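You operate a simulated robot arm through the tools that you are given. There is no shell and no other tool. Be economical: measure what you need, move in short steps, check, and stop when the job is done.

You are at the controls of a simulated two-armed robot. One attempt, no reset.

## Task
Put the weight on the deck of the drip tray away on the packing bench. Stack the 25 gasket box from the steel ledge on top of the 32 gasket box. Put the small beaker labelled "C" from the top of the mixing table on the holed plate there. Take the lid off the white lidded tube and lay it down on the top of the mixing table. Any order will do. Set down upright: small beaker.

The check looks at the end state, three seconds after you hand in, the way a careful person would. Anything else that was tipped, shoved, dropped, spilled or broken makes it a failure. A push-on lid holds only when it is set on centred and level and pressed home; a screw cap is set on level and turned clockwise until tight.

## Robot
Two 7-joint arms with two-finger parallel grippers on one trunk, on a base that drives. Base frame: it is fixed to the floor where the robot stands at the start and does not move with it; the origin is under the middle of the robot, x ahead of it, y to its left, z up; the surface under the hand at the start is at about z = 400. Units: mm, degrees, N and s.
The left shoulder is at the start at [30, 119, 810], the right one opposite. With the tool pointing down near the work surface each hand reaches from about 100 to 600 mm from the robot's upright axis, wherever it stands, measured 20 degrees to its own side. Places, roughly: gasket box [-500, 1250, 1000]; holed plate [-3250, -4500, 1000]; packing bench [6900, -1200, 900]; small beaker [-3250, -4750, 1000]; weight (6x6x6 cm) [500, -100, 400]; white lidded tube (7x7x15 cm) [-3500, -4600, 1000]. Payload 3.43 kg a hand.
The tool frame of a hand sits at the grasp point between the pads (the TCP): z along the fingers, y along the line on which they close. The tips reach 30 mm beyond it. The gripper opens to 94 mm. The fingers are 28 mm wide and 10 mm thick; the gripper's body (50 by 96 mm) begins 55 mm behind the TCP.
Orientation is that of the tool frame in the base frame, as a unit quaternion [x, y, z, w]. With the fingers straight down and closing along the base's y, the tool's x points along the base's -x, its y along +y and its z along -z.

## Interface
- The arms move only by the tool jog_arm. It takes "left_targets", "right_targets" or both (then of equal length, played together; a hand with none holds still); each is a list of rows, each an object of numbers (a shift or turn left out is 0, a gripper value left out holds the last): "x", "y", "z": the shift along the base's x, y, z in mm; "ax", "ay", "az": the turn, a rotation vector about the base's x, y, z in degrees. In form: [{"x": .., "y": .., "z": .., "ax": .., "ay": .., "az": ..}, ...]. A call has 1 to 20 rows; each row shifts and turns the commanded pose from where the row before left it. "left_grip" and "right_grip" are, for a hand that has rows, the closure, from 0 (fully open) to 1 (shut), set as the call begins (left out, the last holds). Rows are played at 5 a second. More than 50 mm and 8.6 degrees between two rows, or a gripper value outside its range, and nothing of the call is played. A pose out of reach is approached as far as the arm can. The call stops where the force on the tool passes 40 N (or 10 N more than at its start, if that is more) or the arm is blocked; 0.2 s more then pass. Each finger travels about 72 mm/s and halts on what it meets, pressing with about 44 N; the grip force reading is that of the motor and also rises with nothing between the fingers. The clock runs only during rows and for 0.2 s after the last one: add rows that do not move to give the fingers time. It gives the time, the measured TCP pose, the force on the tool (base axes), the opening and the grip force at its end, in the units of the frame above (readings bear some noise), with the torque about the TCP (base axes, N m) and any sound that the robot's microphone picked up.
- Cameras (640 x 400 px; columns grow to the right, rows downward): "scene" is now at [32.6, -3.7, 1498.7]; the picture's right is [-0.05, -1.00, 0.00], its down [-0.89, 0.05, -0.44] and it looks along [0.44, -0.02, -0.90] (base axes); focal length 276 px, centre (320, 200). "left" rides on the left gripper at [76, -14, -103] in its tool frame; the picture's right is [0.18, 0.98, 0.00], its down [-0.75, 0.14, -0.64] and it looks along [-0.63, 0.12, 0.77] (tool axes); focal length 243 px, centre (320, 200). "right" rides on the right gripper at [76, 14, -103] in its tool frame; the picture's right is [-0.18, 0.98, 0.00], its down [-0.75, -0.14, -0.64] and it looks along [-0.63, -0.12, 0.77] (tool axes); focal length 243 px, centre (320, 200). There is no depth. A picture from a camera that has moved, and an enlarged one, comes with that camera's place and axes in the base frame and with its lens.
- capture(camera): a new picture of that camera. No time passes.
- raise_lower(by): slides the trunk up (or, below 0, down) by that many mm; the arms and the scene camera ride with it, the base frame stays. It gives what a move gives, with no picture.
- drive_base(legs): drives the robot by 1 to 6 legs, each [ahead, turn to the left] in mm and degrees, along the robot's own axes; the way and the turn of a leg run together, so that a leg with both is an arc; at most 1500 mm and 180 degrees a leg. The arms and the cameras ride along, it lands a little off, and it stops where it bumps. It gives what a move gives.
- aim_head(pan, tilt): turns the head with the scene camera to pan (to the left, within 143 degrees either way) and tilt (down, from -29 to 69), counted from straight ahead of the robot. It gives what a move gives.
- inspect(camera, box): a new picture of the part [left, top, right, bottom] of that camera's present view, enlarged. No time passes.
- finish_job(): hands the job in; it is judged then, once.

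Go step by step. Nothing tells you exact positions but the pictures and the camera data: compare them with the known pose of the tool, close in by small moves and look again before you grip or let go. The budget is 165 turns and 122 pictures, counting those below and the enlarged ones. Unless the task says otherwise, let go and move clear before handing in, and close with one line.

The tools are called after "Request:" by a JSON object that holds its "api" and its "payload". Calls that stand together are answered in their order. jog_arm: Moves the arms, as the interface text tells. Its arguments: {"type":"object","properties":{"left_targets":{"type":"array","items":{"type":"object","properties":{"x":{"type":"number"},"y":{"type":"number"},"z":{"type":"number"},"ax":{"type":"number"},"ay":{"type":"number"},"az":{"type":"number"}}}},"left_grip":{"type":"number"},"right_targets":{"type":"array","items":{"type":"object","properties":{"x":{"type":"number"},"y":{"type":"number"},"z":{"type":"number"},"ax":{"type":"number"},"ay":{"type":"number"},"az":{"type":"number"}}}},"right_grip":{"type":"number"}},"required":[]} The other tools are called the same way: raise_lower (by) slides the trunk up or down; drive_base (legs) drives the base; aim_head (pan, tilt) turns the head that bears the scene camera; capture (camera) takes a picture; inspect (camera, box) takes an enlarged picture of a part of a camera's view; finish_job () hands the job in.

At the start:

```text
clock: 0.0
left_ee_pos: [354.4, 81.0, 730.1]
left_tool_rot: [0.0, 1.0, -0.001, 0.0]
left_wrist_force: [-0.8, 0.0, -0.8]
left_moment: [0.01, 0.02, 0.01]
left_gripper_width: 93.9
left_grip_force: 0.0
right_ee_pos: [361.1, -232.3, 691.0]
right_tool_rot: [0.0, 1.0, 0.0, 0.0]
right_wrist_force: [-0.7, 0.3, -0.4]
right_moment: [0.01, 0.0, -0.02]
right_gripper_width: 94.0
right_grip_force: 0.0
trunk travel left (down, up): [-75.0, 335.0]
robot x, y, heading: [-1.0, -0.1, -0.1]
head pan, tilt: [-3.1, 63.6]
```

scene: 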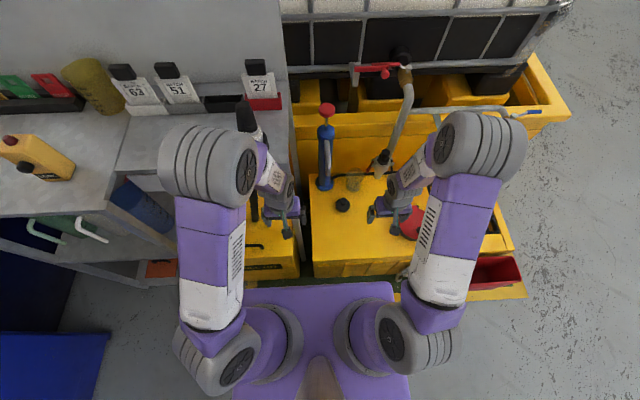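
right: 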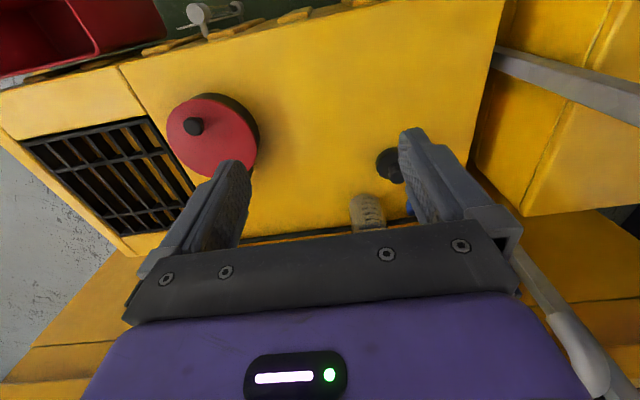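
left: 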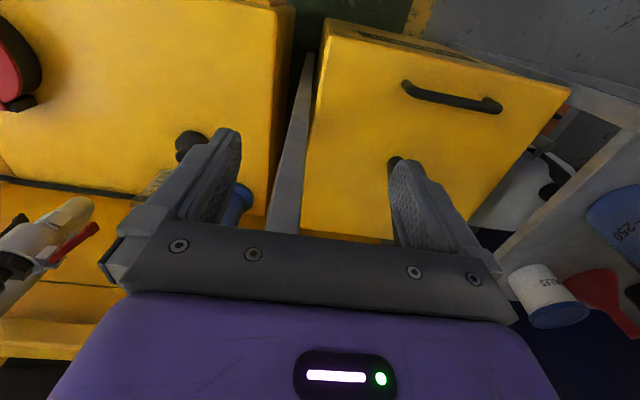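

I see a yellow drip tray with a small dark object, a blue stand and a red disc. I'll look closer to identify the weight.

Request:
{"api": "inspect", "payload": {"camera": "scene", "box": [290, 90, 450, 290]}}

Request:
{"api": "inspect", "payload": {"camera": "right", "box": [320, 100, 480, 240]}}

```text
2.00 times, centred on (370, 190) of scene
camera zoom: at [32.6, -3.7, 1498.7], right [-0.05, -1.0, 0.0], down [-0.89, 0.05, -0.44], along [0.44, -0.02, -0.9], focal length 553 px, centre (220, 220)
```

zoom: 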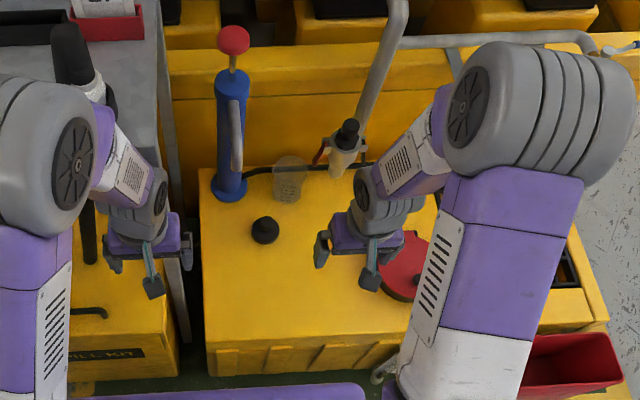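

```text
2.86 times, centred on (400, 170) of right
camera zoom: at [285.7, -217.6, 794.0], right [0.18, 0.98, 0.0], down [0.75, -0.14, 0.64], along [0.63, -0.12, -0.77], focal length 693 px, centre (91, 286)
```

zoom: 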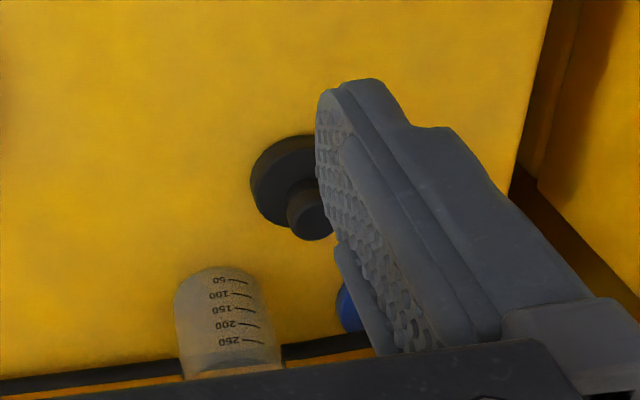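

The weight is the black knobbed disc at about (533,-130). I'll bring the right hand above it and look again.

Request:
{"api": "jog_arm", "payload": {"right_targets": [{"x": 43, "y": 25}, {"x": 43, "y": 25}, {"x": 43, "y": 25}, {"x": 43, "y": 26, "z": -20}, {"z": -50}, {"z": -50}, {}]}}

Request:
{"api": "capture", "payload": {"camera": "right"}}

Request:
{"api": "inspect", "payload": {"camera": "scene", "box": [290, 90, 450, 290]}}

```text
refused: row 4 steps farther than a row can; nothing moved
```

```text
116 pictures are left
camera right: at [285.7, -217.6, 794.0], right [0.18, 0.98, 0.0], down [0.75, -0.14, 0.64], along [0.63, -0.12, -0.77], focal length 243 px, centre (320, 200)
```

right: 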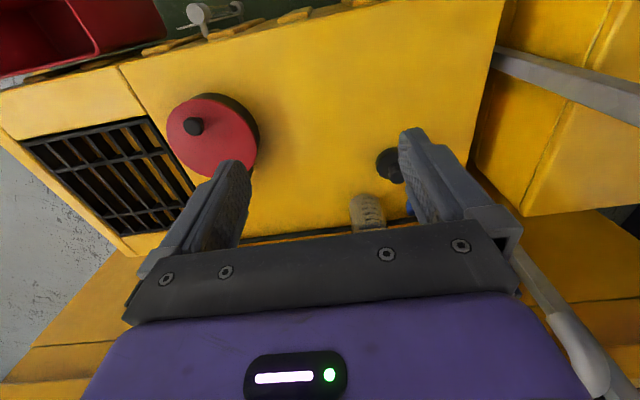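

```text
2.00 times, centred on (370, 190) of scene
camera zoom: at [32.6, -3.7, 1498.7], right [-0.05, -1.0, 0.0], down [-0.89, 0.05, -0.44], along [0.44, -0.02, -0.9], focal length 553 px, centre (220, 220)
```

zoom: 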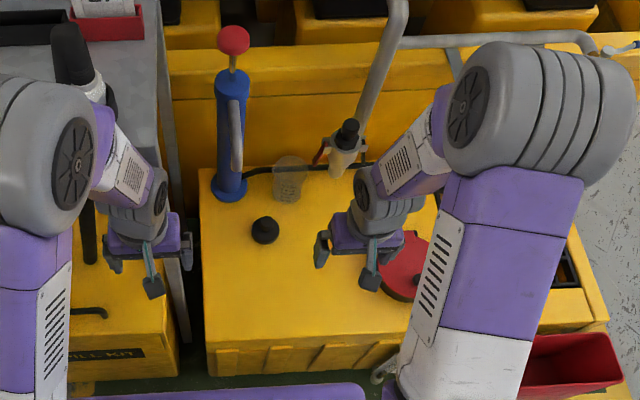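

The step limit tripped me; nozzle at about (590,-255,600) stays clear of this path. I retry with shorter steps.

Request:
{"api": "jog_arm", "payload": {"right_targets": [{"x": 20, "y": 40}, {"x": 20, "y": 40}, {"x": 32, "y": 21}, {"x": 45}, {"x": 45}, {"z": -40}, {"z": -40}, {"z": -40}, {}]}}

Request:
{"api": "capture", "payload": {"camera": "right"}}

Request:
{"api": "inspect", "payload": {"camera": "scene", "box": [290, 90, 450, 290]}}

```text
clock: 2.0
left_ee_pos: [353.6, 81.7, 729.3]
left_tool_rot: [0.0, 1.0, -0.001, 0.0]
left_wrist_force: [0.0, -0.5, 0.6]
left_moment: [0.01, 0.0, -0.02]
left_gripper_width: 94.1
left_grip_force: 0.0
right_ee_pos: [524.8, -129.7, 571.1]
right_tool_rot: [0.001, 1.0, 0.001, 0.0]
right_wrist_force: [0.7, -0.3, 0.1]
right_moment: [0.01, -0.02, 0.01]
right_gripper_width: 93.8
right_grip_force: 0.1
trunk travel left (down, up): [-75.0, 335.0]
robot x, y, heading: [-1.1, -3.3, 0.1]
head pan, tilt: [-3.1, 63.6]
```

```text
114 pictures are left
camera right: at [448.7, -115.4, 674.4], right [0.18, 0.98, 0.0], down [0.75, -0.14, 0.64], along [0.63, -0.12, -0.77], focal length 243 px, centre (320, 200)
```

right: 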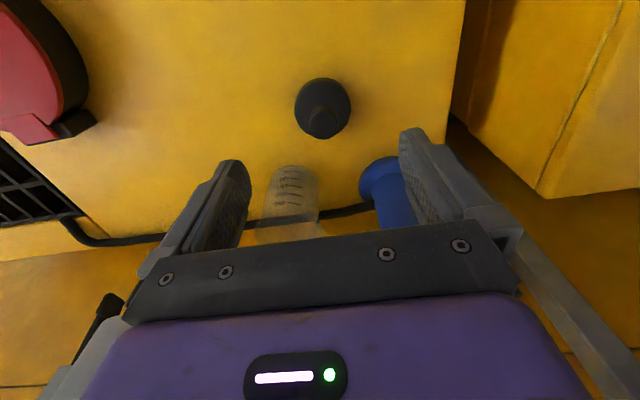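

```text
2.00 times, centred on (370, 190) of scene
camera zoom: at [32.5, -3.7, 1498.7], right [-0.05, -1.0, 0.0], down [-0.89, 0.05, -0.44], along [0.44, -0.02, -0.9], focal length 553 px, centre (220, 220)
```

zoom: 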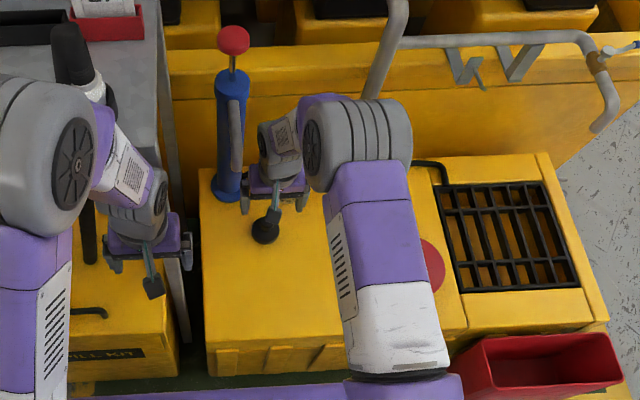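

The weight sits at about (534,-129.5), the hand at (525,-130). I descend around it and close.

Request:
{"api": "jog_arm", "payload": {"right_targets": [{"x": 9}, {"z": -40}, {"z": -40}, {"z": -30}, {"z": -20}, {}]}}

Request:
{"api": "capture", "payload": {"camera": "right"}}

```text
clock: 3.4
left_ee_pos: [354.8, 81.6, 729.6]
left_tool_rot: [0.0, 1.0, 0.0, 0.0]
left_wrist_force: [0.1, -0.2, -0.3]
left_moment: [0.0, 0.01, -0.01]
left_gripper_width: 93.8
left_grip_force: 0.1
right_ee_pos: [531.9, -130.4, 440.1]
right_tool_rot: [0.0, 1.0, 0.0, 0.0]
right_wrist_force: [0.4, -0.1, 0.0]
right_moment: [-0.03, 0.02, -0.02]
right_gripper_width: 94.1
right_grip_force: 0.1
trunk travel left (down, up): [-75.0, 335.0]
robot x, y, heading: [-2.1, 0.1, -0.2]
head pan, tilt: [-3.1, 63.6]
```

```text
112 pictures are left
camera right: at [456.3, -116.5, 542.7], right [0.18, 0.98, 0.0], down [0.75, -0.14, 0.64], along [0.63, -0.12, -0.77], focal length 243 px, centre (320, 200)
```

right: 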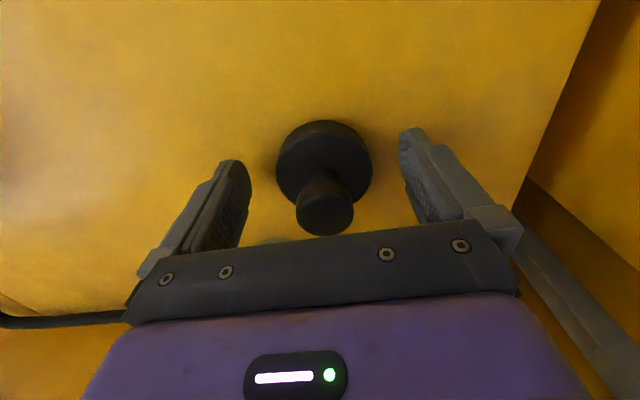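

The weight is centred between the pads. Closing and lifting slightly.

Request:
{"api": "jog_arm", "payload": {"right_targets": [{}, {}, {}, {}, {}, {"z": 30}, {"z": 40}, {}], "right_grip": 1}}

Request:
{"api": "capture", "payload": {"camera": "right"}}

```text
clock: 5.2
left_ee_pos: [353.8, 80.6, 730.5]
left_tool_rot: [0.0, 1.0, 0.0, 0.0]
left_wrist_force: [-0.8, -0.8, -0.3]
left_moment: [0.01, 0.02, -0.03]
left_gripper_width: 93.8
left_grip_force: 0.1
right_ee_pos: [532.1, -131.9, 511.0]
right_tool_rot: [0.0, 1.0, 0.0, 0.0]
right_wrist_force: [0.2, 0.5, -3.9]
right_moment: [0.01, 0.04, -0.03]
right_gripper_width: 57.8
right_grip_force: 44.0
trunk travel left (down, up): [-75.0, 335.0]
robot x, y, heading: [1.9, -2.8, 0.0]
head pan, tilt: [-3.1, 63.6]
```

```text
111 pictures are left
camera right: at [456.6, -116.9, 614.4], right [0.18, 0.98, 0.0], down [0.75, -0.14, 0.64], along [0.63, -0.12, -0.77], focal length 243 px, centre (320, 200)
```

right: 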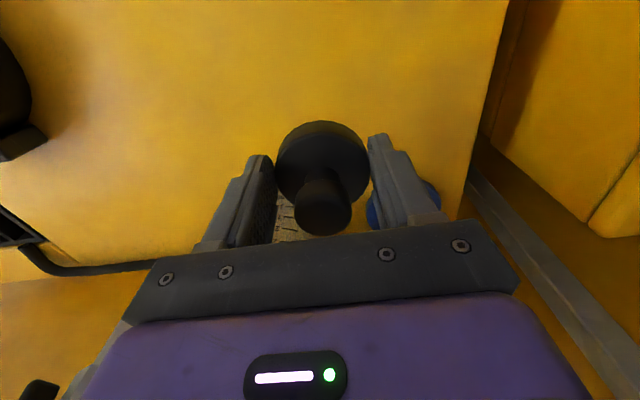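

The weight is held. I lift and retract to a travelling pose, then look around.

Request:
{"api": "jog_arm", "payload": {"right_targets": [{"z": 45}, {"z": 45}, {"z": 45}, {"z": 45}, {"x": -45}, {"x": -45}, {"x": -45}, {"x": -45}, {"x": -45}, {"y": -40}, {}]}}

Request:
{"api": "raise_lower", "payload": {"by": 330}}

Request:
{"api": "aim_head", "payload": {"pan": 0, "tilt": 20}}

Request:
{"api": "capture", "payload": {"camera": "scene"}}

Request:
{"api": "aim_head", "payload": {"pan": -90, "tilt": 20}}

Request:
{"api": "capture", "payload": {"camera": "scene"}}

Request:
{"api": "aim_head", "payload": {"pan": 90, "tilt": 20}}

Request:
{"api": "capture", "payload": {"camera": "scene"}}

```text
clock: 7.6
left_ee_pos: [354.8, 80.9, 729.7]
left_tool_rot: [0.0, 1.0, 0.0, 0.0]
left_wrist_force: [-0.1, -0.4, 0.1]
left_moment: [0.02, -0.01, 0.01]
left_gripper_width: 93.8
left_grip_force: 0.1
right_ee_pos: [307.1, -169.4, 687.9]
right_tool_rot: [0.0, 1.0, 0.001, 0.0]
right_wrist_force: [-1.1, 0.1, -3.9]
right_moment: [-0.01, 0.06, 0.02]
right_gripper_width: 57.8
right_grip_force: 44.1
trunk travel left (down, up): [-75.0, 335.0]
robot x, y, heading: [0.9, -4.1, 0.3]
head pan, tilt: [-3.1, 63.6]
```

```text
clock: 10.8
left_ee_pos: [353.5, 81.8, 1060.0]
left_tool_rot: [0.001, 1.0, 0.0, 0.0]
left_wrist_force: [-0.6, -0.5, -0.3]
left_moment: [-0.03, -0.02, 0.04]
left_gripper_width: 94.0
left_grip_force: 0.1
right_ee_pos: [306.5, -170.6, 1018.9]
right_tool_rot: [0.0, 1.0, 0.0, 0.0]
right_wrist_force: [-0.5, 0.2, -4.0]
right_moment: [0.01, 0.06, 0.02]
right_gripper_width: 57.9
right_grip_force: 43.6
trunk travel left (down, up): [-405.0, 5.0]
robot x, y, heading: [-0.3, -1.0, -0.5]
head pan, tilt: [-3.1, 63.6]
```

```text
clock: 12.0
left_ee_pos: [353.8, 80.8, 1059.0]
left_tool_rot: [-0.001, 1.0, 0.0, 0.0]
left_wrist_force: [0.1, 0.2, -0.1]
left_moment: [0.0, 0.02, -0.01]
left_gripper_width: 94.0
left_grip_force: 0.1
right_ee_pos: [305.2, -169.6, 1017.1]
right_tool_rot: [0.0, 1.0, 0.0, 0.0]
right_wrist_force: [-0.1, 0.0, -3.6]
right_moment: [0.01, 0.02, 0.02]
right_gripper_width: 57.9
right_grip_force: 44.0
trunk travel left (down, up): [-405.0, 5.0]
robot x, y, heading: [-0.4, -1.0, -0.0]
head pan, tilt: [0.0, 20.0]
```

```text
110 pictures are left
camera scene: at [63.8, -0.5, 1890.8], right [0.0, -1.0, 0.0], down [-0.34, 0.0, -0.94], along [0.94, 0.0, -0.34], focal length 276 px, centre (320, 200)
```

scene: 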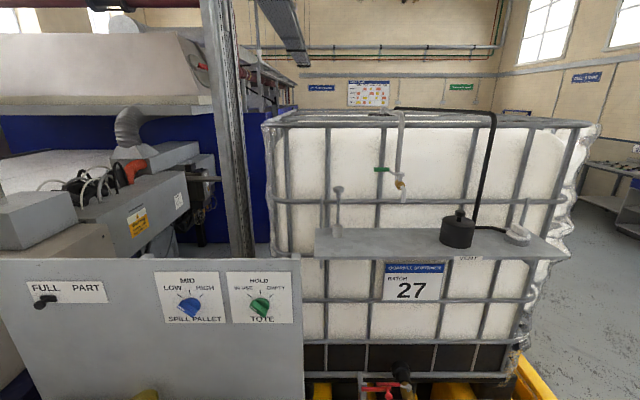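

```text
clock: 13.6
left_ee_pos: [354.6, 80.4, 1058.2]
left_tool_rot: [0.0, 1.0, 0.0, -0.001]
left_wrist_force: [0.1, 0.6, -0.3]
left_moment: [0.01, 0.03, -0.01]
left_gripper_width: 94.1
left_grip_force: 0.0
right_ee_pos: [306.4, -169.4, 1017.3]
right_tool_rot: [0.001, 1.0, 0.0, 0.0]
right_wrist_force: [-0.3, 0.6, -4.5]
right_moment: [-0.02, 0.01, -0.03]
right_gripper_width: 57.6
right_grip_force: 43.6
trunk travel left (down, up): [-405.0, 5.0]
robot x, y, heading: [-1.9, 2.7, 0.1]
head pan, tilt: [-90.0, 20.0]
```

```text
109 pictures are left
camera scene: at [-29.3, -93.6, 1890.9], right [-1.0, 0.0, 0.0], down [0.0, 0.34, -0.94], along [0.0, -0.94, -0.34], focal length 276 px, centre (320, 200)
```

scene: 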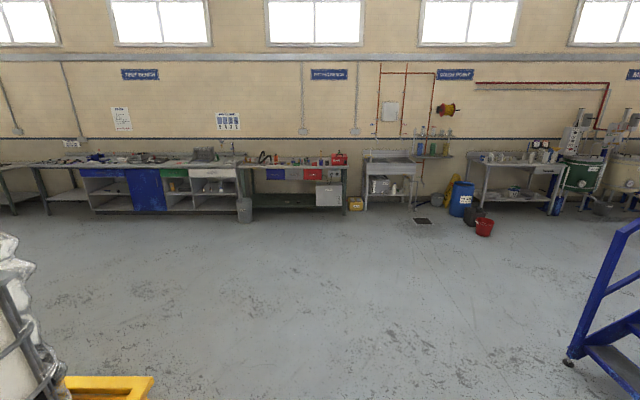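

```text
clock: 16.3
left_ee_pos: [353.9, 81.4, 1059.6]
left_tool_rot: [0.0, 1.0, -0.001, 0.0]
left_wrist_force: [-0.4, 0.1, 0.6]
left_moment: [-0.03, 0.03, 0.04]
left_gripper_width: 93.9
left_grip_force: 0.1
right_ee_pos: [305.7, -170.0, 1017.1]
right_tool_rot: [0.0, 1.0, 0.0, 0.0]
right_wrist_force: [-0.2, 0.3, -4.1]
right_moment: [-0.01, 0.06, 0.02]
right_gripper_width: 57.9
right_grip_force: 44.6
trunk travel left (down, up): [-405.0, 5.0]
robot x, y, heading: [3.3, -3.0, 0.1]
head pan, tilt: [90.0, 20.0]
```

```text
108 pictures are left
camera scene: at [-29.4, 92.7, 1890.9], right [1.0, 0.0, 0.0], down [0.0, -0.34, -0.94], along [0.0, 0.94, -0.34], focal length 276 px, centre (320, 200)
```

scene: 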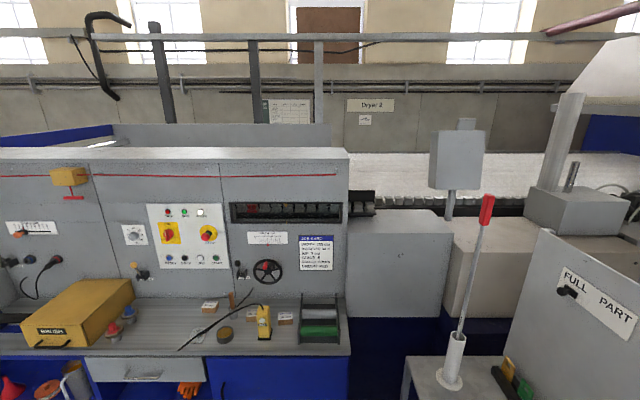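

Tote blocks straight ahead, so I back off, turn right, and go round it via the aisle.

Request:
{"api": "drive_base", "payload": {"legs": [[-500, 0], [0, -90], [1500, 0], [500, 0], [0, 90]]}}

Request:
{"api": "aim_head", "payload": {"pan": 0, "tilt": 15}}

Request:
{"api": "capture", "payload": {"camera": "scene"}}

```text
clock: 36.5
left_ee_pos: [-172.5, -1888.6, 1060.1]
left_tool_rot: [-0.013, 1.0, -0.001, 0.0]
left_wrist_force: [-0.3, 0.8, -0.4]
left_moment: [-0.01, 0.01, 0.02]
left_gripper_width: 94.3
left_grip_force: 0.1
right_ee_pos: [-213.4, -2142.1, 1017.9]
right_tool_rot: [-0.014, 1.0, 0.0, 0.0]
right_wrist_force: [0.2, 1.0, -2.9]
right_moment: [0.01, 0.05, -0.01]
right_gripper_width: 57.7
right_grip_force: 43.2
trunk travel left (down, up): [-405.0, 5.0]
robot x, y, heading: [-523.3, -1980.9, 1.8]
head pan, tilt: [90.0, 20.0]
```

```text
clock: 38.1
left_ee_pos: [-170.8, -1889.4, 1058.4]
left_tool_rot: [-0.014, 1.0, 0.0, 0.0]
left_wrist_force: [0.2, 0.8, 0.1]
left_moment: [0.01, -0.03, -0.01]
left_gripper_width: 94.0
left_grip_force: 0.1
right_ee_pos: [-212.7, -2143.6, 1017.9]
right_tool_rot: [-0.014, 1.0, 0.0, 0.0]
right_wrist_force: [-0.1, 0.3, -3.6]
right_moment: [0.0, 0.02, 0.0]
right_gripper_width: 57.5
right_grip_force: 43.9
trunk travel left (down, up): [-405.0, 5.0]
robot x, y, heading: [-527.3, -1981.4, 1.5]
head pan, tilt: [0.0, 15.0]
```

```text
107 pictures are left
camera scene: at [-460.2, -1979.6, 1899.0], right [0.03, -1.0, 0.0], down [-0.26, -0.01, -0.97], along [0.97, 0.03, -0.26], focal length 276 px, centre (320, 200)
```

scene: 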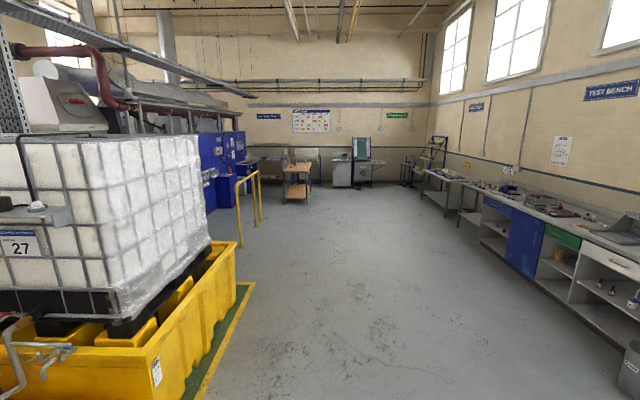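

The wood-topped table ahead should be the packing bench. Driving up the aisle toward it.

Request:
{"api": "drive_base", "payload": {"legs": [[1500, 0], [1500, 0], [1500, 0], [1000, 0]]}}

Request:
{"api": "capture", "payload": {"camera": "scene"}}

```text
clock: 64.3
left_ee_pos: [5310.5, -1719.3, 1059.3]
left_tool_rot: [-0.022, 1.0, 0.0, 0.001]
left_wrist_force: [-0.5, 0.0, 0.3]
left_moment: [0.02, -0.04, 0.02]
left_gripper_width: 93.9
left_grip_force: 0.0
right_ee_pos: [5273.0, -1972.9, 1017.9]
right_tool_rot: [-0.022, 1.0, 0.0, 0.0]
right_wrist_force: [-0.6, -0.4, -4.1]
right_moment: [0.0, 0.06, -0.01]
right_gripper_width: 57.4
right_grip_force: 43.8
trunk travel left (down, up): [-405.0, 5.0]
robot x, y, heading: [4958.4, -1813.6, 2.4]
head pan, tilt: [0.0, 15.0]
```

```text
106 pictures are left
camera scene: at [5024.0, -1814.0, 1899.1], right [0.04, -1.0, 0.0], down [-0.26, -0.01, -0.97], along [0.96, 0.04, -0.26], focal length 276 px, centre (320, 200)
```

scene: 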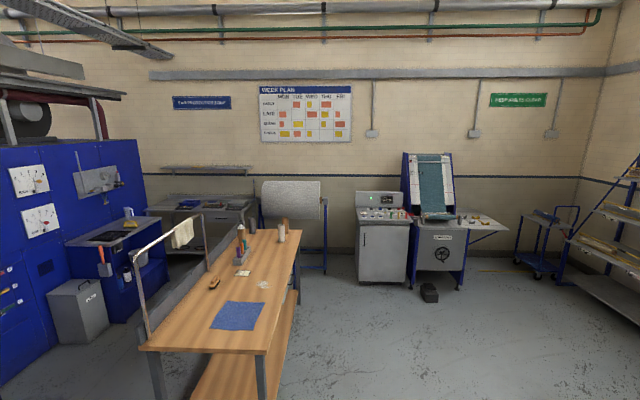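

The bench top spans about x 6030–7600, y −1535 to −965. I'll stand beside it, facing it (+y), near x = 6740.

Request:
{"api": "drive_base", "payload": {"legs": [[0, -5.3], [1500, 0], [283, 0], [0, 92.9]]}}

Request:
{"api": "aim_head", "payload": {"pan": -5, "tilt": 50}}

Request:
{"api": "capture", "payload": {"camera": "scene"}}

```text
clock: 77.6
left_ee_pos: [6681.5, -1557.9, 1060.3]
left_tool_rot: [-0.679, 0.734, 0.0, -0.001]
left_wrist_force: [0.8, -0.1, 0.0]
left_moment: [0.01, 0.01, 0.03]
left_gripper_width: 94.1
left_grip_force: 0.1
right_ee_pos: [6928.0, -1623.5, 1017.2]
right_tool_rot: [-0.68, 0.734, 0.001, 0.0]
right_wrist_force: [-0.2, 0.7, -3.5]
right_moment: [-0.05, 0.02, 0.0]
right_gripper_width: 57.8
right_grip_force: 44.2
trunk travel left (down, up): [-405.0, 5.0]
robot x, y, heading: [6734.3, -1914.4, 85.8]
head pan, tilt: [0.0, 15.0]
```

```text
clock: 78.7
left_ee_pos: [6680.5, -1556.3, 1059.6]
left_tool_rot: [-0.679, 0.734, 0.0, 0.0]
left_wrist_force: [0.3, 0.0, 1.2]
left_moment: [-0.04, -0.01, 0.05]
left_gripper_width: 93.9
left_grip_force: 0.1
right_ee_pos: [6928.0, -1623.8, 1018.4]
right_tool_rot: [-0.679, 0.734, 0.0, 0.0]
right_wrist_force: [1.1, 0.4, -4.2]
right_moment: [-0.07, 0.0, 0.01]
right_gripper_width: 57.4
right_grip_force: 44.3
trunk travel left (down, up): [-405.0, 5.0]
robot x, y, heading: [6738.3, -1914.8, 85.8]
head pan, tilt: [-5.0, 50.0]
```

```text
105 pictures are left
camera scene: at [6745.4, -1869.9, 1845.4], right [0.99, -0.16, 0.0], down [-0.13, -0.76, -0.64], along [0.11, 0.63, -0.77], focal length 276 px, centre (320, 200)
```

scene: 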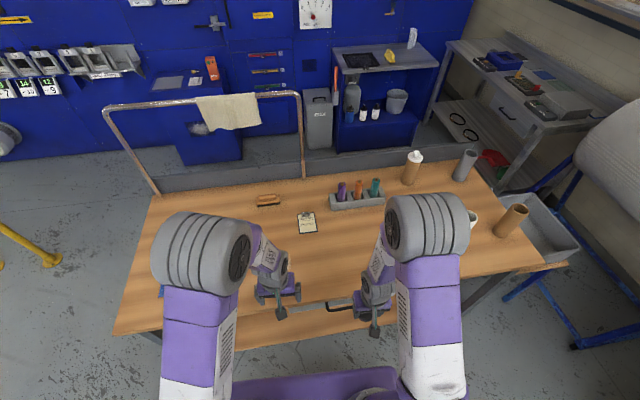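

I see the bench top with a clear middle area. Checking the spot in front of the right hand closely.

Request:
{"api": "inspect", "payload": {"camera": "scene", "box": [220, 180, 540, 380]}}

Request:
{"api": "capture", "payload": {"camera": "right"}}

```text
2.00 times, centred on (380, 280) of scene
camera zoom: at [6745.4, -1869.9, 1845.4], right [0.99, -0.16, 0.0], down [-0.13, -0.76, -0.64], along [0.11, 0.63, -0.77], focal length 553 px, centre (200, 40)
```

zoom: 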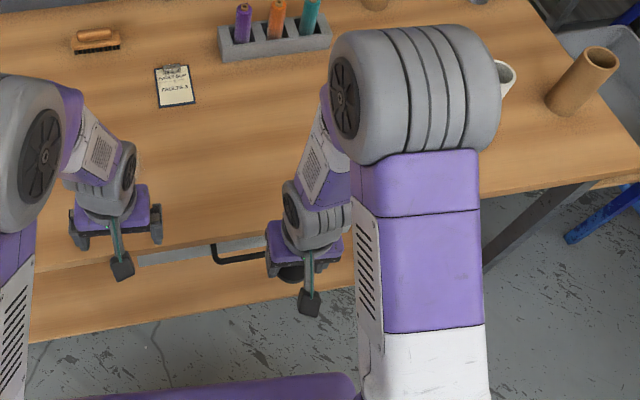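

```text
103 pictures are left
camera right: at [6908.3, -1698.0, 1120.7], right [-0.97, 0.26, 0.0], down [0.2, 0.74, 0.64], along [0.17, 0.62, -0.77], focal length 243 px, centre (320, 200)
```

right: 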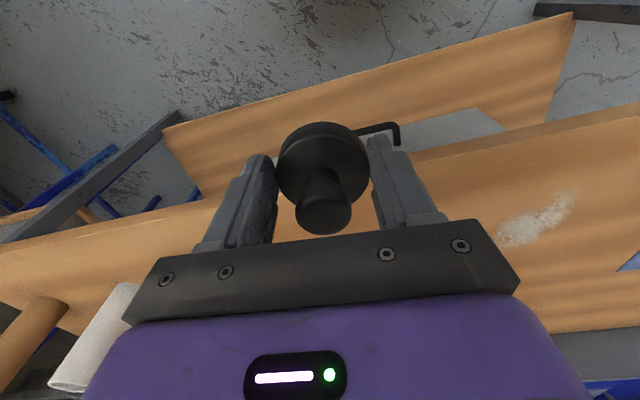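

A clear spot is at about (6905,−1430). Moving the weight over it and part-way down.

Request:
{"api": "jog_arm", "payload": {"right_targets": [{"y": 45}, {"y": 45}, {"y": 45}, {"y": 45}, {"x": -20, "y": 15}, {"z": -30}, {"z": -20}, {}]}}

Request:
{"api": "capture", "payload": {"camera": "right"}}

Request:
{"api": "capture", "payload": {"camera": "scene"}}

```text
clock: 80.5
left_ee_pos: [6680.2, -1556.9, 1060.0]
left_tool_rot: [-0.679, 0.734, 0.0, 0.0]
left_wrist_force: [-0.4, 0.2, 0.0]
left_moment: [-0.01, 0.0, -0.04]
left_gripper_width: 93.7
left_grip_force: 0.0
right_ee_pos: [6907.7, -1431.2, 967.0]
right_tool_rot: [-0.68, 0.733, 0.0, 0.001]
right_wrist_force: [0.3, -0.1, -4.3]
right_moment: [-0.06, -0.04, 0.0]
right_gripper_width: 57.6
right_grip_force: 43.6
trunk travel left (down, up): [-405.0, 5.0]
robot x, y, heading: [6731.8, -1919.3, 85.6]
head pan, tilt: [-5.0, 50.0]
```

```text
102 pictures are left
camera right: at [6888.5, -1504.8, 1070.0], right [-0.97, 0.26, 0.0], down [0.2, 0.74, 0.64], along [0.17, 0.62, -0.77], focal length 243 px, centre (320, 200)
```

right: 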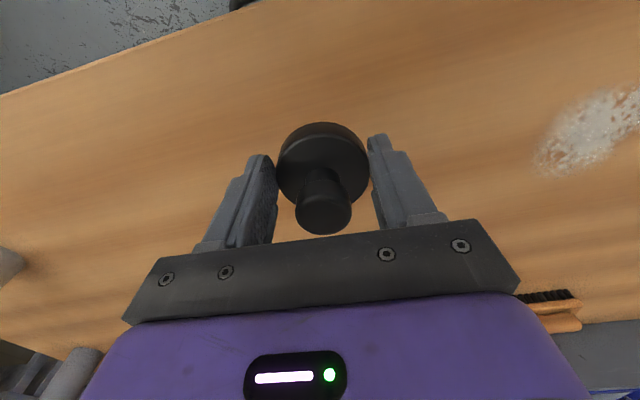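

```text
101 pictures are left
camera scene: at [6745.3, -1870.1, 1845.4], right [0.99, -0.16, 0.0], down [-0.13, -0.76, -0.64], along [0.11, 0.63, -0.77], focal length 276 px, centre (320, 200)
```

scene: 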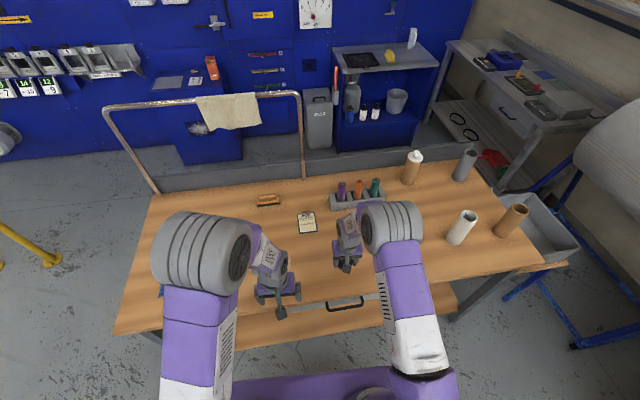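

Clear surface below the weight. Lowering until light contact.

Request:
{"api": "jog_arm", "payload": {"right_targets": [{"z": -10}, {"z": -6}, {"z": -4}, {"z": -3}, {"z": -2}, {}]}}

```text
clock: 81.8
left_ee_pos: [6680.9, -1556.6, 1058.9]
left_tool_rot: [-0.679, 0.734, 0.001, 0.0]
left_wrist_force: [0.2, 0.1, -0.4]
left_moment: [-0.04, -0.01, 0.01]
left_gripper_width: 93.9
left_grip_force: 0.0
right_ee_pos: [6906.9, -1429.7, 942.3]
right_tool_rot: [-0.68, 0.733, 0.0, 0.0]
right_wrist_force: [-1.1, 0.2, -5.1]
right_moment: [-0.03, -0.05, -0.01]
right_gripper_width: 57.5
right_grip_force: 43.8
trunk travel left (down, up): [-405.0, 5.0]
robot x, y, heading: [6735.6, -1916.9, 85.5]
head pan, tilt: [-5.0, 50.0]
```

Request:
{"api": "jog_arm", "payload": {"right_targets": [{"z": -1}, {"z": -1}, {"z": -1}, {"z": -1}, {}]}}

Request:
{"api": "capture", "payload": {"camera": "right"}}

```text
clock: 83.0
left_ee_pos: [6680.4, -1554.9, 1059.7]
left_tool_rot: [-0.68, 0.734, 0.0, 0.001]
left_wrist_force: [0.3, -0.4, 0.5]
left_moment: [0.01, 0.03, -0.03]
left_gripper_width: 94.0
left_grip_force: 0.1
right_ee_pos: [6908.1, -1428.5, 939.0]
right_tool_rot: [-0.679, 0.734, 0.0, 0.0]
right_wrist_force: [-0.1, 0.4, -3.6]
right_moment: [-0.06, -0.03, 0.0]
right_gripper_width: 57.4
right_grip_force: 44.2
trunk travel left (down, up): [-405.0, 5.0]
robot x, y, heading: [6736.6, -1918.3, 85.6]
head pan, tilt: [-5.0, 50.0]
```

```text
100 pictures are left
camera right: at [6888.4, -1502.7, 1042.0], right [-0.97, 0.26, 0.0], down [0.2, 0.74, 0.64], along [0.17, 0.62, -0.77], focal length 243 px, centre (320, 200)
```

right: 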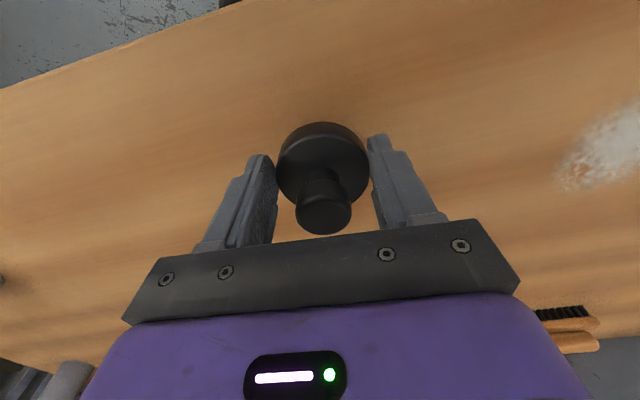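

No contact yet; continuing down gently.

Request:
{"api": "jog_arm", "payload": {"right_targets": [{"z": -1.5}, {"z": -1.5}, {"z": -1.5}, {}]}}

```text
clock: 84.0
left_ee_pos: [6680.5, -1556.0, 1058.7]
left_tool_rot: [-0.68, 0.734, 0.0, -0.001]
left_wrist_force: [-0.6, 0.6, 0.1]
left_moment: [-0.01, 0.01, 0.01]
left_gripper_width: 94.0
left_grip_force: 0.1
right_ee_pos: [6907.7, -1428.5, 934.3]
right_tool_rot: [-0.679, 0.734, 0.0, 0.0]
right_wrist_force: [-0.1, 0.3, -3.5]
right_moment: [-0.03, 0.01, 0.02]
right_gripper_width: 57.6
right_grip_force: 43.8
trunk travel left (down, up): [-405.0, 5.0]
robot x, y, heading: [6733.9, -1915.9, 85.3]
head pan, tilt: [-5.0, 50.0]
```

Request:
{"api": "jog_arm", "payload": {"right_targets": [{"z": -1.5}, {"z": -1.5}, {"z": -1.5}, {"z": -1.5}, {}]}}

```text
clock: 85.2
left_ee_pos: [6680.5, -1556.9, 1060.7]
left_tool_rot: [-0.679, 0.734, 0.0, -0.001]
left_wrist_force: [-0.6, 0.5, -0.7]
left_moment: [0.01, 0.01, 0.03]
left_gripper_width: 94.4
left_grip_force: 0.1
right_ee_pos: [6908.2, -1429.4, 928.6]
right_tool_rot: [-0.68, 0.734, -0.001, 0.0]
right_wrist_force: [-0.4, -0.8, -3.6]
right_moment: [-0.04, 0.0, -0.01]
right_gripper_width: 57.2
right_grip_force: 43.8
trunk travel left (down, up): [-405.0, 5.0]
robot x, y, heading: [6735.8, -1916.5, 85.5]
head pan, tilt: [-5.0, 50.0]
```

Request:
{"api": "jog_arm", "payload": {"right_targets": [{"z": -2}, {"z": -2}, {"z": -2}, {}]}}

Request:
{"api": "capture", "payload": {"camera": "left"}}

```text
clock: 86.2
left_ee_pos: [6680.4, -1556.6, 1059.7]
left_tool_rot: [-0.679, 0.734, 0.001, 0.0]
left_wrist_force: [-0.3, 0.1, -0.5]
left_moment: [-0.01, 0.01, -0.01]
left_gripper_width: 94.2
left_grip_force: 0.1
right_ee_pos: [6909.4, -1428.7, 921.9]
right_tool_rot: [-0.679, 0.734, -0.001, 0.0]
right_wrist_force: [-0.4, -0.2, -4.9]
right_moment: [-0.03, -0.02, -0.01]
right_gripper_width: 57.4
right_grip_force: 43.8
trunk travel left (down, up): [-405.0, 5.0]
robot x, y, heading: [6733.4, -1913.9, 85.4]
head pan, tilt: [-5.0, 50.0]
```

```text
99 pictures are left
camera left: at [6688.8, -1632.6, 1162.9], right [-0.99, -0.11, 0.0], down [-0.08, 0.76, 0.64], along [-0.07, 0.64, -0.77], focal length 243 px, centre (320, 200)
```

left: 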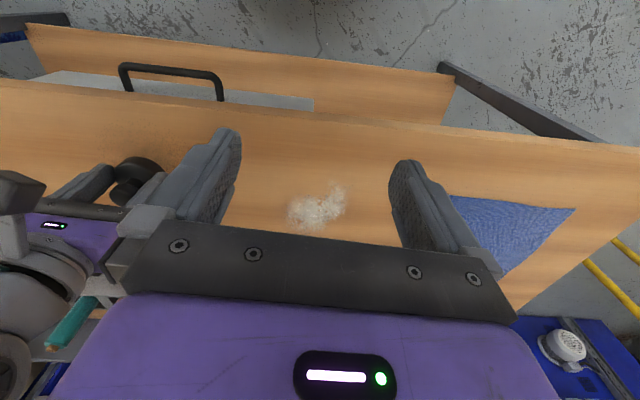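

Request:
{"api": "jog_arm", "payload": {"right_targets": [{"z": -2}, {"z": -2}, {"z": -2}, {"z": -2}, {}]}}

Request:
{"api": "inspect", "payload": {"camera": "left", "box": [20, 130, 180, 250]}}

```text
clock: 87.5
left_ee_pos: [6680.9, -1556.6, 1060.6]
left_tool_rot: [-0.68, 0.734, 0.0, 0.001]
left_wrist_force: [0.4, -0.1, -0.7]
left_moment: [-0.01, 0.01, -0.01]
left_gripper_width: 94.2
left_grip_force: 0.0
right_ee_pos: [6908.8, -1428.8, 914.2]
right_tool_rot: [-0.679, 0.734, 0.001, 0.0]
right_wrist_force: [0.1, -0.2, -4.1]
right_moment: [-0.05, 0.0, -0.01]
right_gripper_width: 57.5
right_grip_force: 44.3
trunk travel left (down, up): [-405.0, 5.0]
robot x, y, heading: [6733.6, -1917.6, 85.8]
head pan, tilt: [-5.0, 50.0]
```

```text
3.33 times, centred on (100, 190) of left
camera zoom: at [6688.7, -1632.6, 1162.9], right [-0.99, -0.11, 0.0], down [-0.08, 0.76, 0.64], along [-0.07, 0.64, -0.77], focal length 809 px, centre (1053, 233)
```

zoom: 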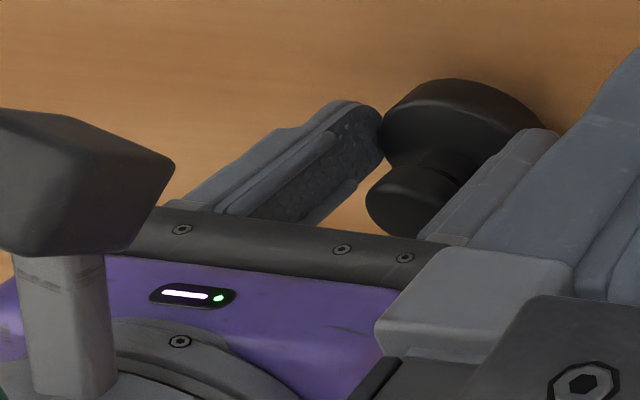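

Contact shadow is tightening; continuing.

Request:
{"api": "jog_arm", "payload": {"right_targets": [{"z": -2}, {"z": -2}, {"z": -2}, {"z": -2}, {"z": -2}, {}]}}

```text
clock: 88.8
left_ee_pos: [6681.0, -1556.7, 1059.9]
left_tool_rot: [-0.68, 0.734, 0.0, 0.0]
left_wrist_force: [-0.2, 0.0, 1.5]
left_moment: [0.02, -0.05, 0.0]
left_gripper_width: 94.0
left_grip_force: 0.0
right_ee_pos: [6908.6, -1428.7, 904.6]
right_tool_rot: [-0.68, 0.733, 0.0, 0.0]
right_wrist_force: [-0.2, 0.0, -4.7]
right_moment: [0.0, 0.03, 0.01]
right_gripper_width: 57.3
right_grip_force: 43.9
trunk travel left (down, up): [-405.0, 5.0]
robot x, y, heading: [6733.0, -1916.1, 85.5]
head pan, tilt: [-5.0, 50.0]
```

Triangulating the powder stain puts the bench top nearer z≈840. Continuing in small steps.

Request:
{"api": "jog_arm", "payload": {"right_targets": [{"z": -2.5}, {"z": -2.5}, {"z": -2.5}, {"z": -2.5}, {"z": -2}, {"z": -2}, {}]}}

Request:
{"api": "capture", "payload": {"camera": "left"}}

```text
clock: 90.5
left_ee_pos: [6680.8, -1558.1, 1060.8]
left_tool_rot: [-0.679, 0.734, 0.001, 0.0]
left_wrist_force: [0.2, -0.1, 0.2]
left_moment: [-0.01, 0.02, 0.01]
left_gripper_width: 93.8
left_grip_force: 0.0
right_ee_pos: [6907.4, -1427.9, 892.4]
right_tool_rot: [-0.679, 0.734, 0.002, 0.003]
right_wrist_force: [7.7, 2.6, 35.9]
right_moment: [0.49, -0.35, -0.03]
right_gripper_width: 58.6
right_grip_force: 44.3
trunk travel left (down, up): [-405.0, 5.0]
robot x, y, heading: [6736.5, -1915.3, 85.7]
head pan, tilt: [-5.0, 50.0]
```

```text
97 pictures are left
camera left: at [6688.6, -1634.9, 1163.6], right [-0.99, -0.11, 0.0], down [-0.08, 0.76, 0.64], along [-0.07, 0.64, -0.77], focal length 243 px, centre (320, 200)
```

left: 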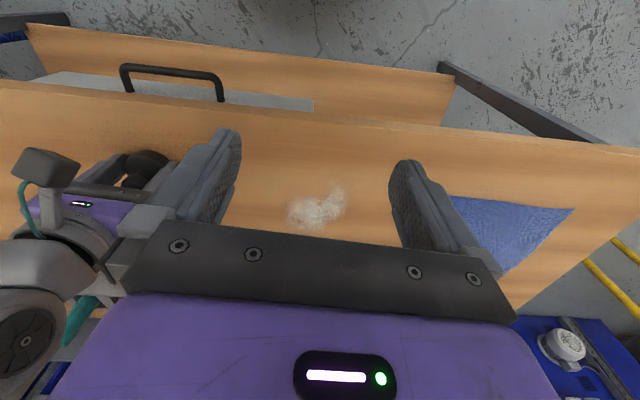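

Contact made at TCP z≈893. Easing off a hair, then releasing and lifting.

Request:
{"api": "jog_arm", "payload": {"right_targets": [{"z": 1}, {}]}}

Request:
{"api": "jog_arm", "payload": {"right_targets": [{}, {}, {}, {"z": 20}, {"z": 40}, {"z": 45}, {"z": 45}, {}], "right_grip": 0}}

Request:
{"api": "capture", "payload": {"camera": "right"}}

```text
clock: 91.0
left_ee_pos: [6680.1, -1558.5, 1060.2]
left_tool_rot: [-0.679, 0.734, 0.001, 0.001]
left_wrist_force: [-0.2, 0.5, 0.5]
left_moment: [0.01, -0.01, -0.04]
left_gripper_width: 94.1
left_grip_force: 0.0
right_ee_pos: [6908.5, -1428.2, 893.2]
right_tool_rot: [-0.679, 0.734, 0.002, 0.001]
right_wrist_force: [9.4, 7.1, 27.2]
right_moment: [1.15, -0.41, -0.2]
right_gripper_width: 58.4
right_grip_force: 44.1
trunk travel left (down, up): [-405.0, 5.0]
robot x, y, heading: [6730.1, -1915.2, 85.3]
head pan, tilt: [-5.0, 50.0]
```

```text
clock: 92.8
left_ee_pos: [6680.4, -1555.8, 1059.8]
left_tool_rot: [-0.679, 0.734, 0.001, 0.001]
left_wrist_force: [-0.6, 0.6, 0.9]
left_moment: [-0.01, 0.02, -0.01]
left_gripper_width: 93.8
left_grip_force: 0.1
right_ee_pos: [6906.8, -1428.1, 1044.5]
right_tool_rot: [-0.679, 0.734, -0.001, -0.001]
right_wrist_force: [0.1, 0.4, -0.1]
right_moment: [0.01, -0.01, 0.02]
right_gripper_width: 94.3
right_grip_force: 0.0
trunk travel left (down, up): [-405.0, 5.0]
robot x, y, heading: [6738.8, -1917.0, 85.5]
head pan, tilt: [-5.0, 50.0]
```

```text
96 pictures are left
camera right: at [6887.5, -1502.5, 1147.2], right [-0.97, 0.26, 0.0], down [0.2, 0.74, 0.64], along [0.17, 0.62, -0.77], focal length 243 px, centre (320, 200)
```

right: 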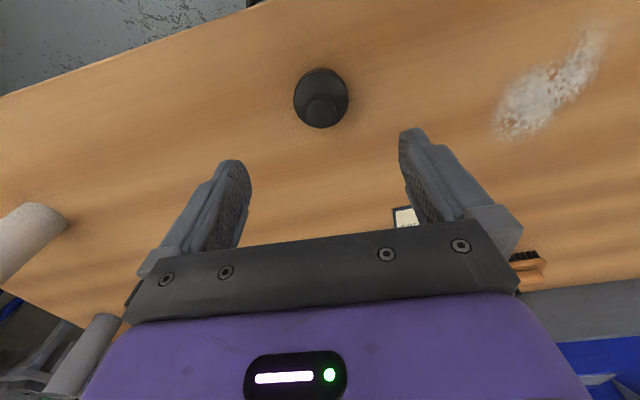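

The weight stands upright on the bench. I retract, turn around, and drive towards the mixing table.

Request:
{"api": "jog_arm", "payload": {"right_targets": [{"y": -45}, {"y": -45}, {"y": -45}, {"y": -45}, {"x": 20, "y": -15}, {}]}}

Request:
{"api": "drive_base", "payload": {"legs": [[0, 102.3], [1500, 0], [1500, 0], [1500, 0], [1500, 0], [1500, 0]]}}

Request:
{"api": "aim_head", "payload": {"pan": 15, "tilt": 15}}

Request:
{"api": "capture", "payload": {"camera": "scene"}}

```text
clock: 94.2
left_ee_pos: [6680.1, -1555.4, 1060.5]
left_tool_rot: [-0.68, 0.733, 0.0, -0.001]
left_wrist_force: [0.5, 0.9, -0.2]
left_moment: [0.0, -0.02, 0.02]
left_gripper_width: 93.9
left_grip_force: 0.2
right_ee_pos: [6929.5, -1626.0, 1042.2]
right_tool_rot: [-0.68, 0.734, 0.0, 0.0]
right_wrist_force: [0.1, -0.6, -0.3]
right_moment: [-0.01, 0.03, 0.0]
right_gripper_width: 94.0
right_grip_force: 0.0
trunk travel left (down, up): [-405.0, 5.0]
robot x, y, heading: [6735.2, -1913.6, 85.4]
head pan, tilt: [-5.0, 50.0]
```

```text
clock: 133.9
left_ee_pos: [-1023.9, -2882.4, 1060.7]
left_tool_rot: [0.999, 0.042, 0.0, 0.0]
left_wrist_force: [-0.5, 0.2, 0.2]
left_moment: [0.0, -0.01, 0.01]
left_gripper_width: 93.7
left_grip_force: 0.0
right_ee_pos: [-996.0, -2627.5, 1041.6]
right_tool_rot: [0.999, 0.042, 0.001, 0.0]
right_wrist_force: [-0.3, -0.1, 0.0]
right_moment: [0.07, 0.02, 0.0]
right_gripper_width: 94.0
right_grip_force: 0.0
trunk travel left (down, up): [-405.0, 5.0]
robot x, y, heading: [-675.0, -2772.3, -175.1]
head pan, tilt: [-5.0, 50.0]
```

```text
clock: 134.9
left_ee_pos: [-1023.8, -2881.6, 1060.7]
left_tool_rot: [0.999, 0.042, 0.0, 0.0]
left_wrist_force: [-0.3, -0.2, -0.1]
left_moment: [0.0, -0.01, 0.01]
left_gripper_width: 94.2
left_grip_force: 0.0
right_ee_pos: [-996.8, -2626.9, 1042.3]
right_tool_rot: [0.999, 0.042, 0.0, 0.0]
right_wrist_force: [0.4, 0.3, 0.2]
right_moment: [0.01, -0.02, 0.03]
right_gripper_width: 94.3
right_grip_force: 0.1
trunk travel left (down, up): [-405.0, 5.0]
robot x, y, heading: [-678.3, -2771.6, -175.2]
head pan, tilt: [15.0, 15.0]
```

```text
95 pictures are left
camera scene: at [-735.7, -2801.1, 1899.0], right [-0.34, 0.94, 0.0], down [0.24, 0.09, -0.97], along [-0.91, -0.33, -0.26], focal length 276 px, centre (320, 200)
```

scene: 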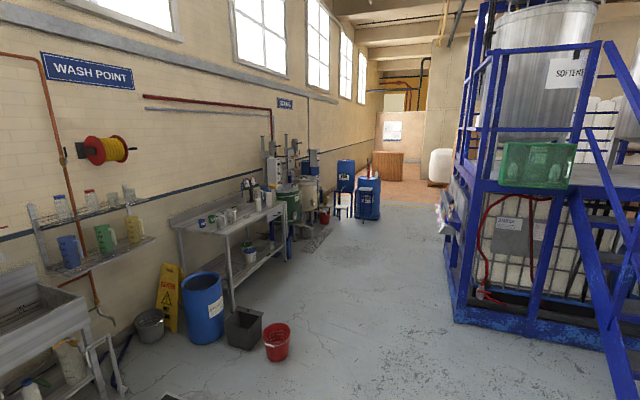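

The mixing table stands along the wall past the blue barrel. I'll drive to stand in front of it at about (−3300,−3350).

Request:
{"api": "drive_base", "payload": {"legs": [[0, 6.6], [1500, 0], [1175, 0], [0, 78.6]]}}

Request:
{"api": "aim_head", "payload": {"pan": 0, "tilt": 35}}

Request:
{"api": "capture", "payload": {"camera": "scene"}}

```text
clock: 151.9
left_ee_pos: [-3201.6, -3652.2, 1059.7]
left_tool_rot: [0.696, 0.718, 0.0, 0.0]
left_wrist_force: [0.5, -0.7, 0.5]
left_moment: [-0.02, -0.01, 0.03]
left_gripper_width: 94.2
left_grip_force: 0.0
right_ee_pos: [-3456.2, -3611.9, 1042.0]
right_tool_rot: [0.696, 0.718, 0.0, 0.0]
right_wrist_force: [0.6, -0.5, 0.5]
right_moment: [0.01, 0.0, 0.04]
right_gripper_width: 94.2
right_grip_force: 0.0
trunk travel left (down, up): [-405.0, 5.0]
robot x, y, heading: [-3296.2, -3302.4, -88.1]
head pan, tilt: [15.0, 15.0]
```

```text
clock: 152.7
left_ee_pos: [-3203.2, -3652.4, 1059.3]
left_tool_rot: [0.696, 0.718, 0.0, 0.0]
left_wrist_force: [-0.2, -0.3, 0.3]
left_moment: [-0.04, 0.0, 0.04]
left_gripper_width: 93.8
left_grip_force: 0.0
right_ee_pos: [-3455.9, -3611.5, 1041.6]
right_tool_rot: [0.696, 0.718, 0.001, 0.0]
right_wrist_force: [0.5, 0.2, -0.5]
right_moment: [-0.02, 0.03, 0.01]
right_gripper_width: 93.8
right_grip_force: 0.1
trunk travel left (down, up): [-405.0, 5.0]
robot x, y, heading: [-3295.4, -3304.3, -88.3]
head pan, tilt: [0.0, 35.0]
```

```text
94 pictures are left
camera scene: at [-3292.5, -3359.7, 1867.1], right [-1.0, -0.03, 0.0], down [-0.02, 0.57, -0.82], along [0.03, -0.82, -0.57], focal length 276 px, centre (320, 200)
```

scene: 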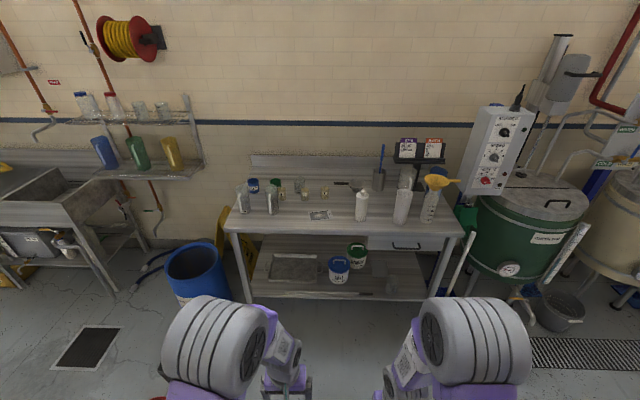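

Request:
{"api": "inspect", "payload": {"camera": "scene", "box": [225, 130, 385, 230]}}

Request:
{"api": "inspect", "payload": {"camera": "scene", "box": [330, 130, 490, 230]}}

```text
4.00 times, centred on (305, 180) of scene
camera zoom: at [-3292.5, -3359.7, 1867.1], right [-1.0, -0.03, 0.0], down [-0.02, 0.57, -0.82], along [0.03, -0.82, -0.57], focal length 1106 px, centre (380, 280)
```

zoom: 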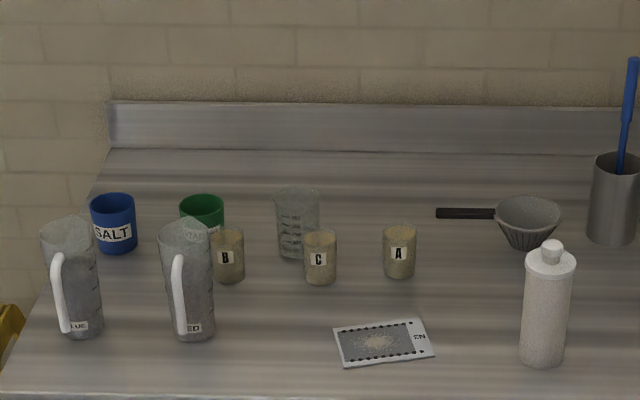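

```text
4.00 times, centred on (410, 180) of scene
camera zoom: at [-3292.5, -3359.7, 1867.1], right [-1.0, -0.03, 0.0], down [-0.02, 0.57, -0.82], along [0.03, -0.82, -0.57], focal length 1106 px, centre (-40, 280)
```

zoom: 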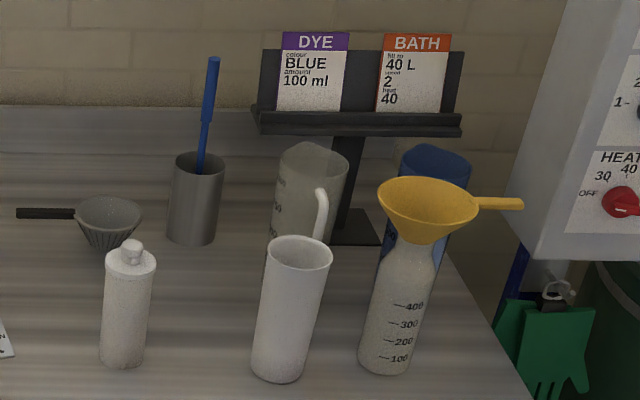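

The tube with knobbed lid, beaker C and the holed plate are all visible. I'll raise and tuck the hands, then close in in two steps.

Request:
{"api": "jog_arm", "payload": {"left_targets": [{"z": 40}, {"z": 40}, {"z": 40}, {"y": 40}, {"y": 40}, {"y": 40}, {}], "right_targets": [{"z": 40}, {"z": 40}, {"z": 40}, {"y": 40}, {"y": 40}, {"z": 20}, {}]}}

Request:
{"api": "drive_base", "payload": {"legs": [[0, -2.7], [640, 0], [0, 0.9]]}}

Request:
{"api": "aim_head", "payload": {"pan": 0, "tilt": 50}}

Request:
{"api": "capture", "payload": {"camera": "scene"}}

```text
clock: 154.3
left_ee_pos: [-3204.0, -3537.2, 1181.8]
left_tool_rot: [0.696, 0.718, 0.002, 0.001]
left_wrist_force: [0.0, 0.3, -0.1]
left_moment: [0.01, 0.02, -0.03]
left_gripper_width: 94.2
left_grip_force: 0.2
left hand out of reach, approached as far as the arm can: row 6
right_ee_pos: [-3456.5, -3566.8, 1193.0]
right_tool_rot: [0.696, 0.718, -0.001, 0.0]
right_wrist_force: [0.1, -0.5, 0.5]
right_moment: [0.03, 0.01, 0.01]
right_gripper_width: 94.3
right_grip_force: 0.0
right hand out of reach, approached as far as the arm can: row 5
trunk travel left (down, up): [-405.0, 5.0]
robot x, y, heading: [-3296.1, -3303.3, -88.0]
head pan, tilt: [0.0, 35.0]
```

```text
clock: 158.7
left_ee_pos: [-3221.9, -4199.2, 1181.1]
left_tool_rot: [0.707, 0.707, 0.001, 0.0]
left_wrist_force: [-0.1, -0.6, -1.3]
left_moment: [-0.02, 0.02, 0.01]
left_gripper_width: 94.0
left_grip_force: 0.1
right_ee_pos: [-3473.7, -4221.2, 1191.9]
right_tool_rot: [0.707, 0.707, 0.0, 0.0]
right_wrist_force: [-0.5, 0.1, -0.4]
right_moment: [0.07, -0.01, -0.01]
right_gripper_width: 94.1
right_grip_force: 0.1
trunk travel left (down, up): [-405.0, 5.0]
robot x, y, heading: [-3304.7, -3964.8, -90.4]
head pan, tilt: [0.0, 35.0]
```

```text
clock: 159.5
left_ee_pos: [-3220.7, -4199.1, 1182.1]
left_tool_rot: [0.707, 0.707, 0.001, 0.0]
left_wrist_force: [0.3, -0.3, 0.3]
left_moment: [-0.01, 0.01, -0.01]
left_gripper_width: 94.1
left_grip_force: 0.1
right_ee_pos: [-3474.7, -4221.7, 1193.0]
right_tool_rot: [0.707, 0.708, 0.0, 0.0]
right_wrist_force: [-0.8, 0.3, 0.6]
right_moment: [-0.02, 0.01, 0.0]
right_gripper_width: 94.0
right_grip_force: 0.2
trunk travel left (down, up): [-405.0, 5.0]
robot x, y, heading: [-3303.9, -3960.0, -89.9]
head pan, tilt: [0.0, 50.0]
```

```text
91 pictures are left
camera scene: at [-3304.9, -4009.5, 1845.4], right [-1.0, 0.0, 0.0], down [0.0, 0.77, -0.64], along [0.0, -0.64, -0.77], focal length 276 px, centre (320, 200)
```

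scene: 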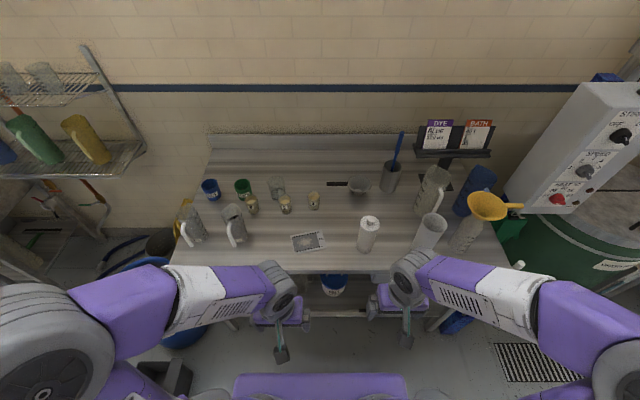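

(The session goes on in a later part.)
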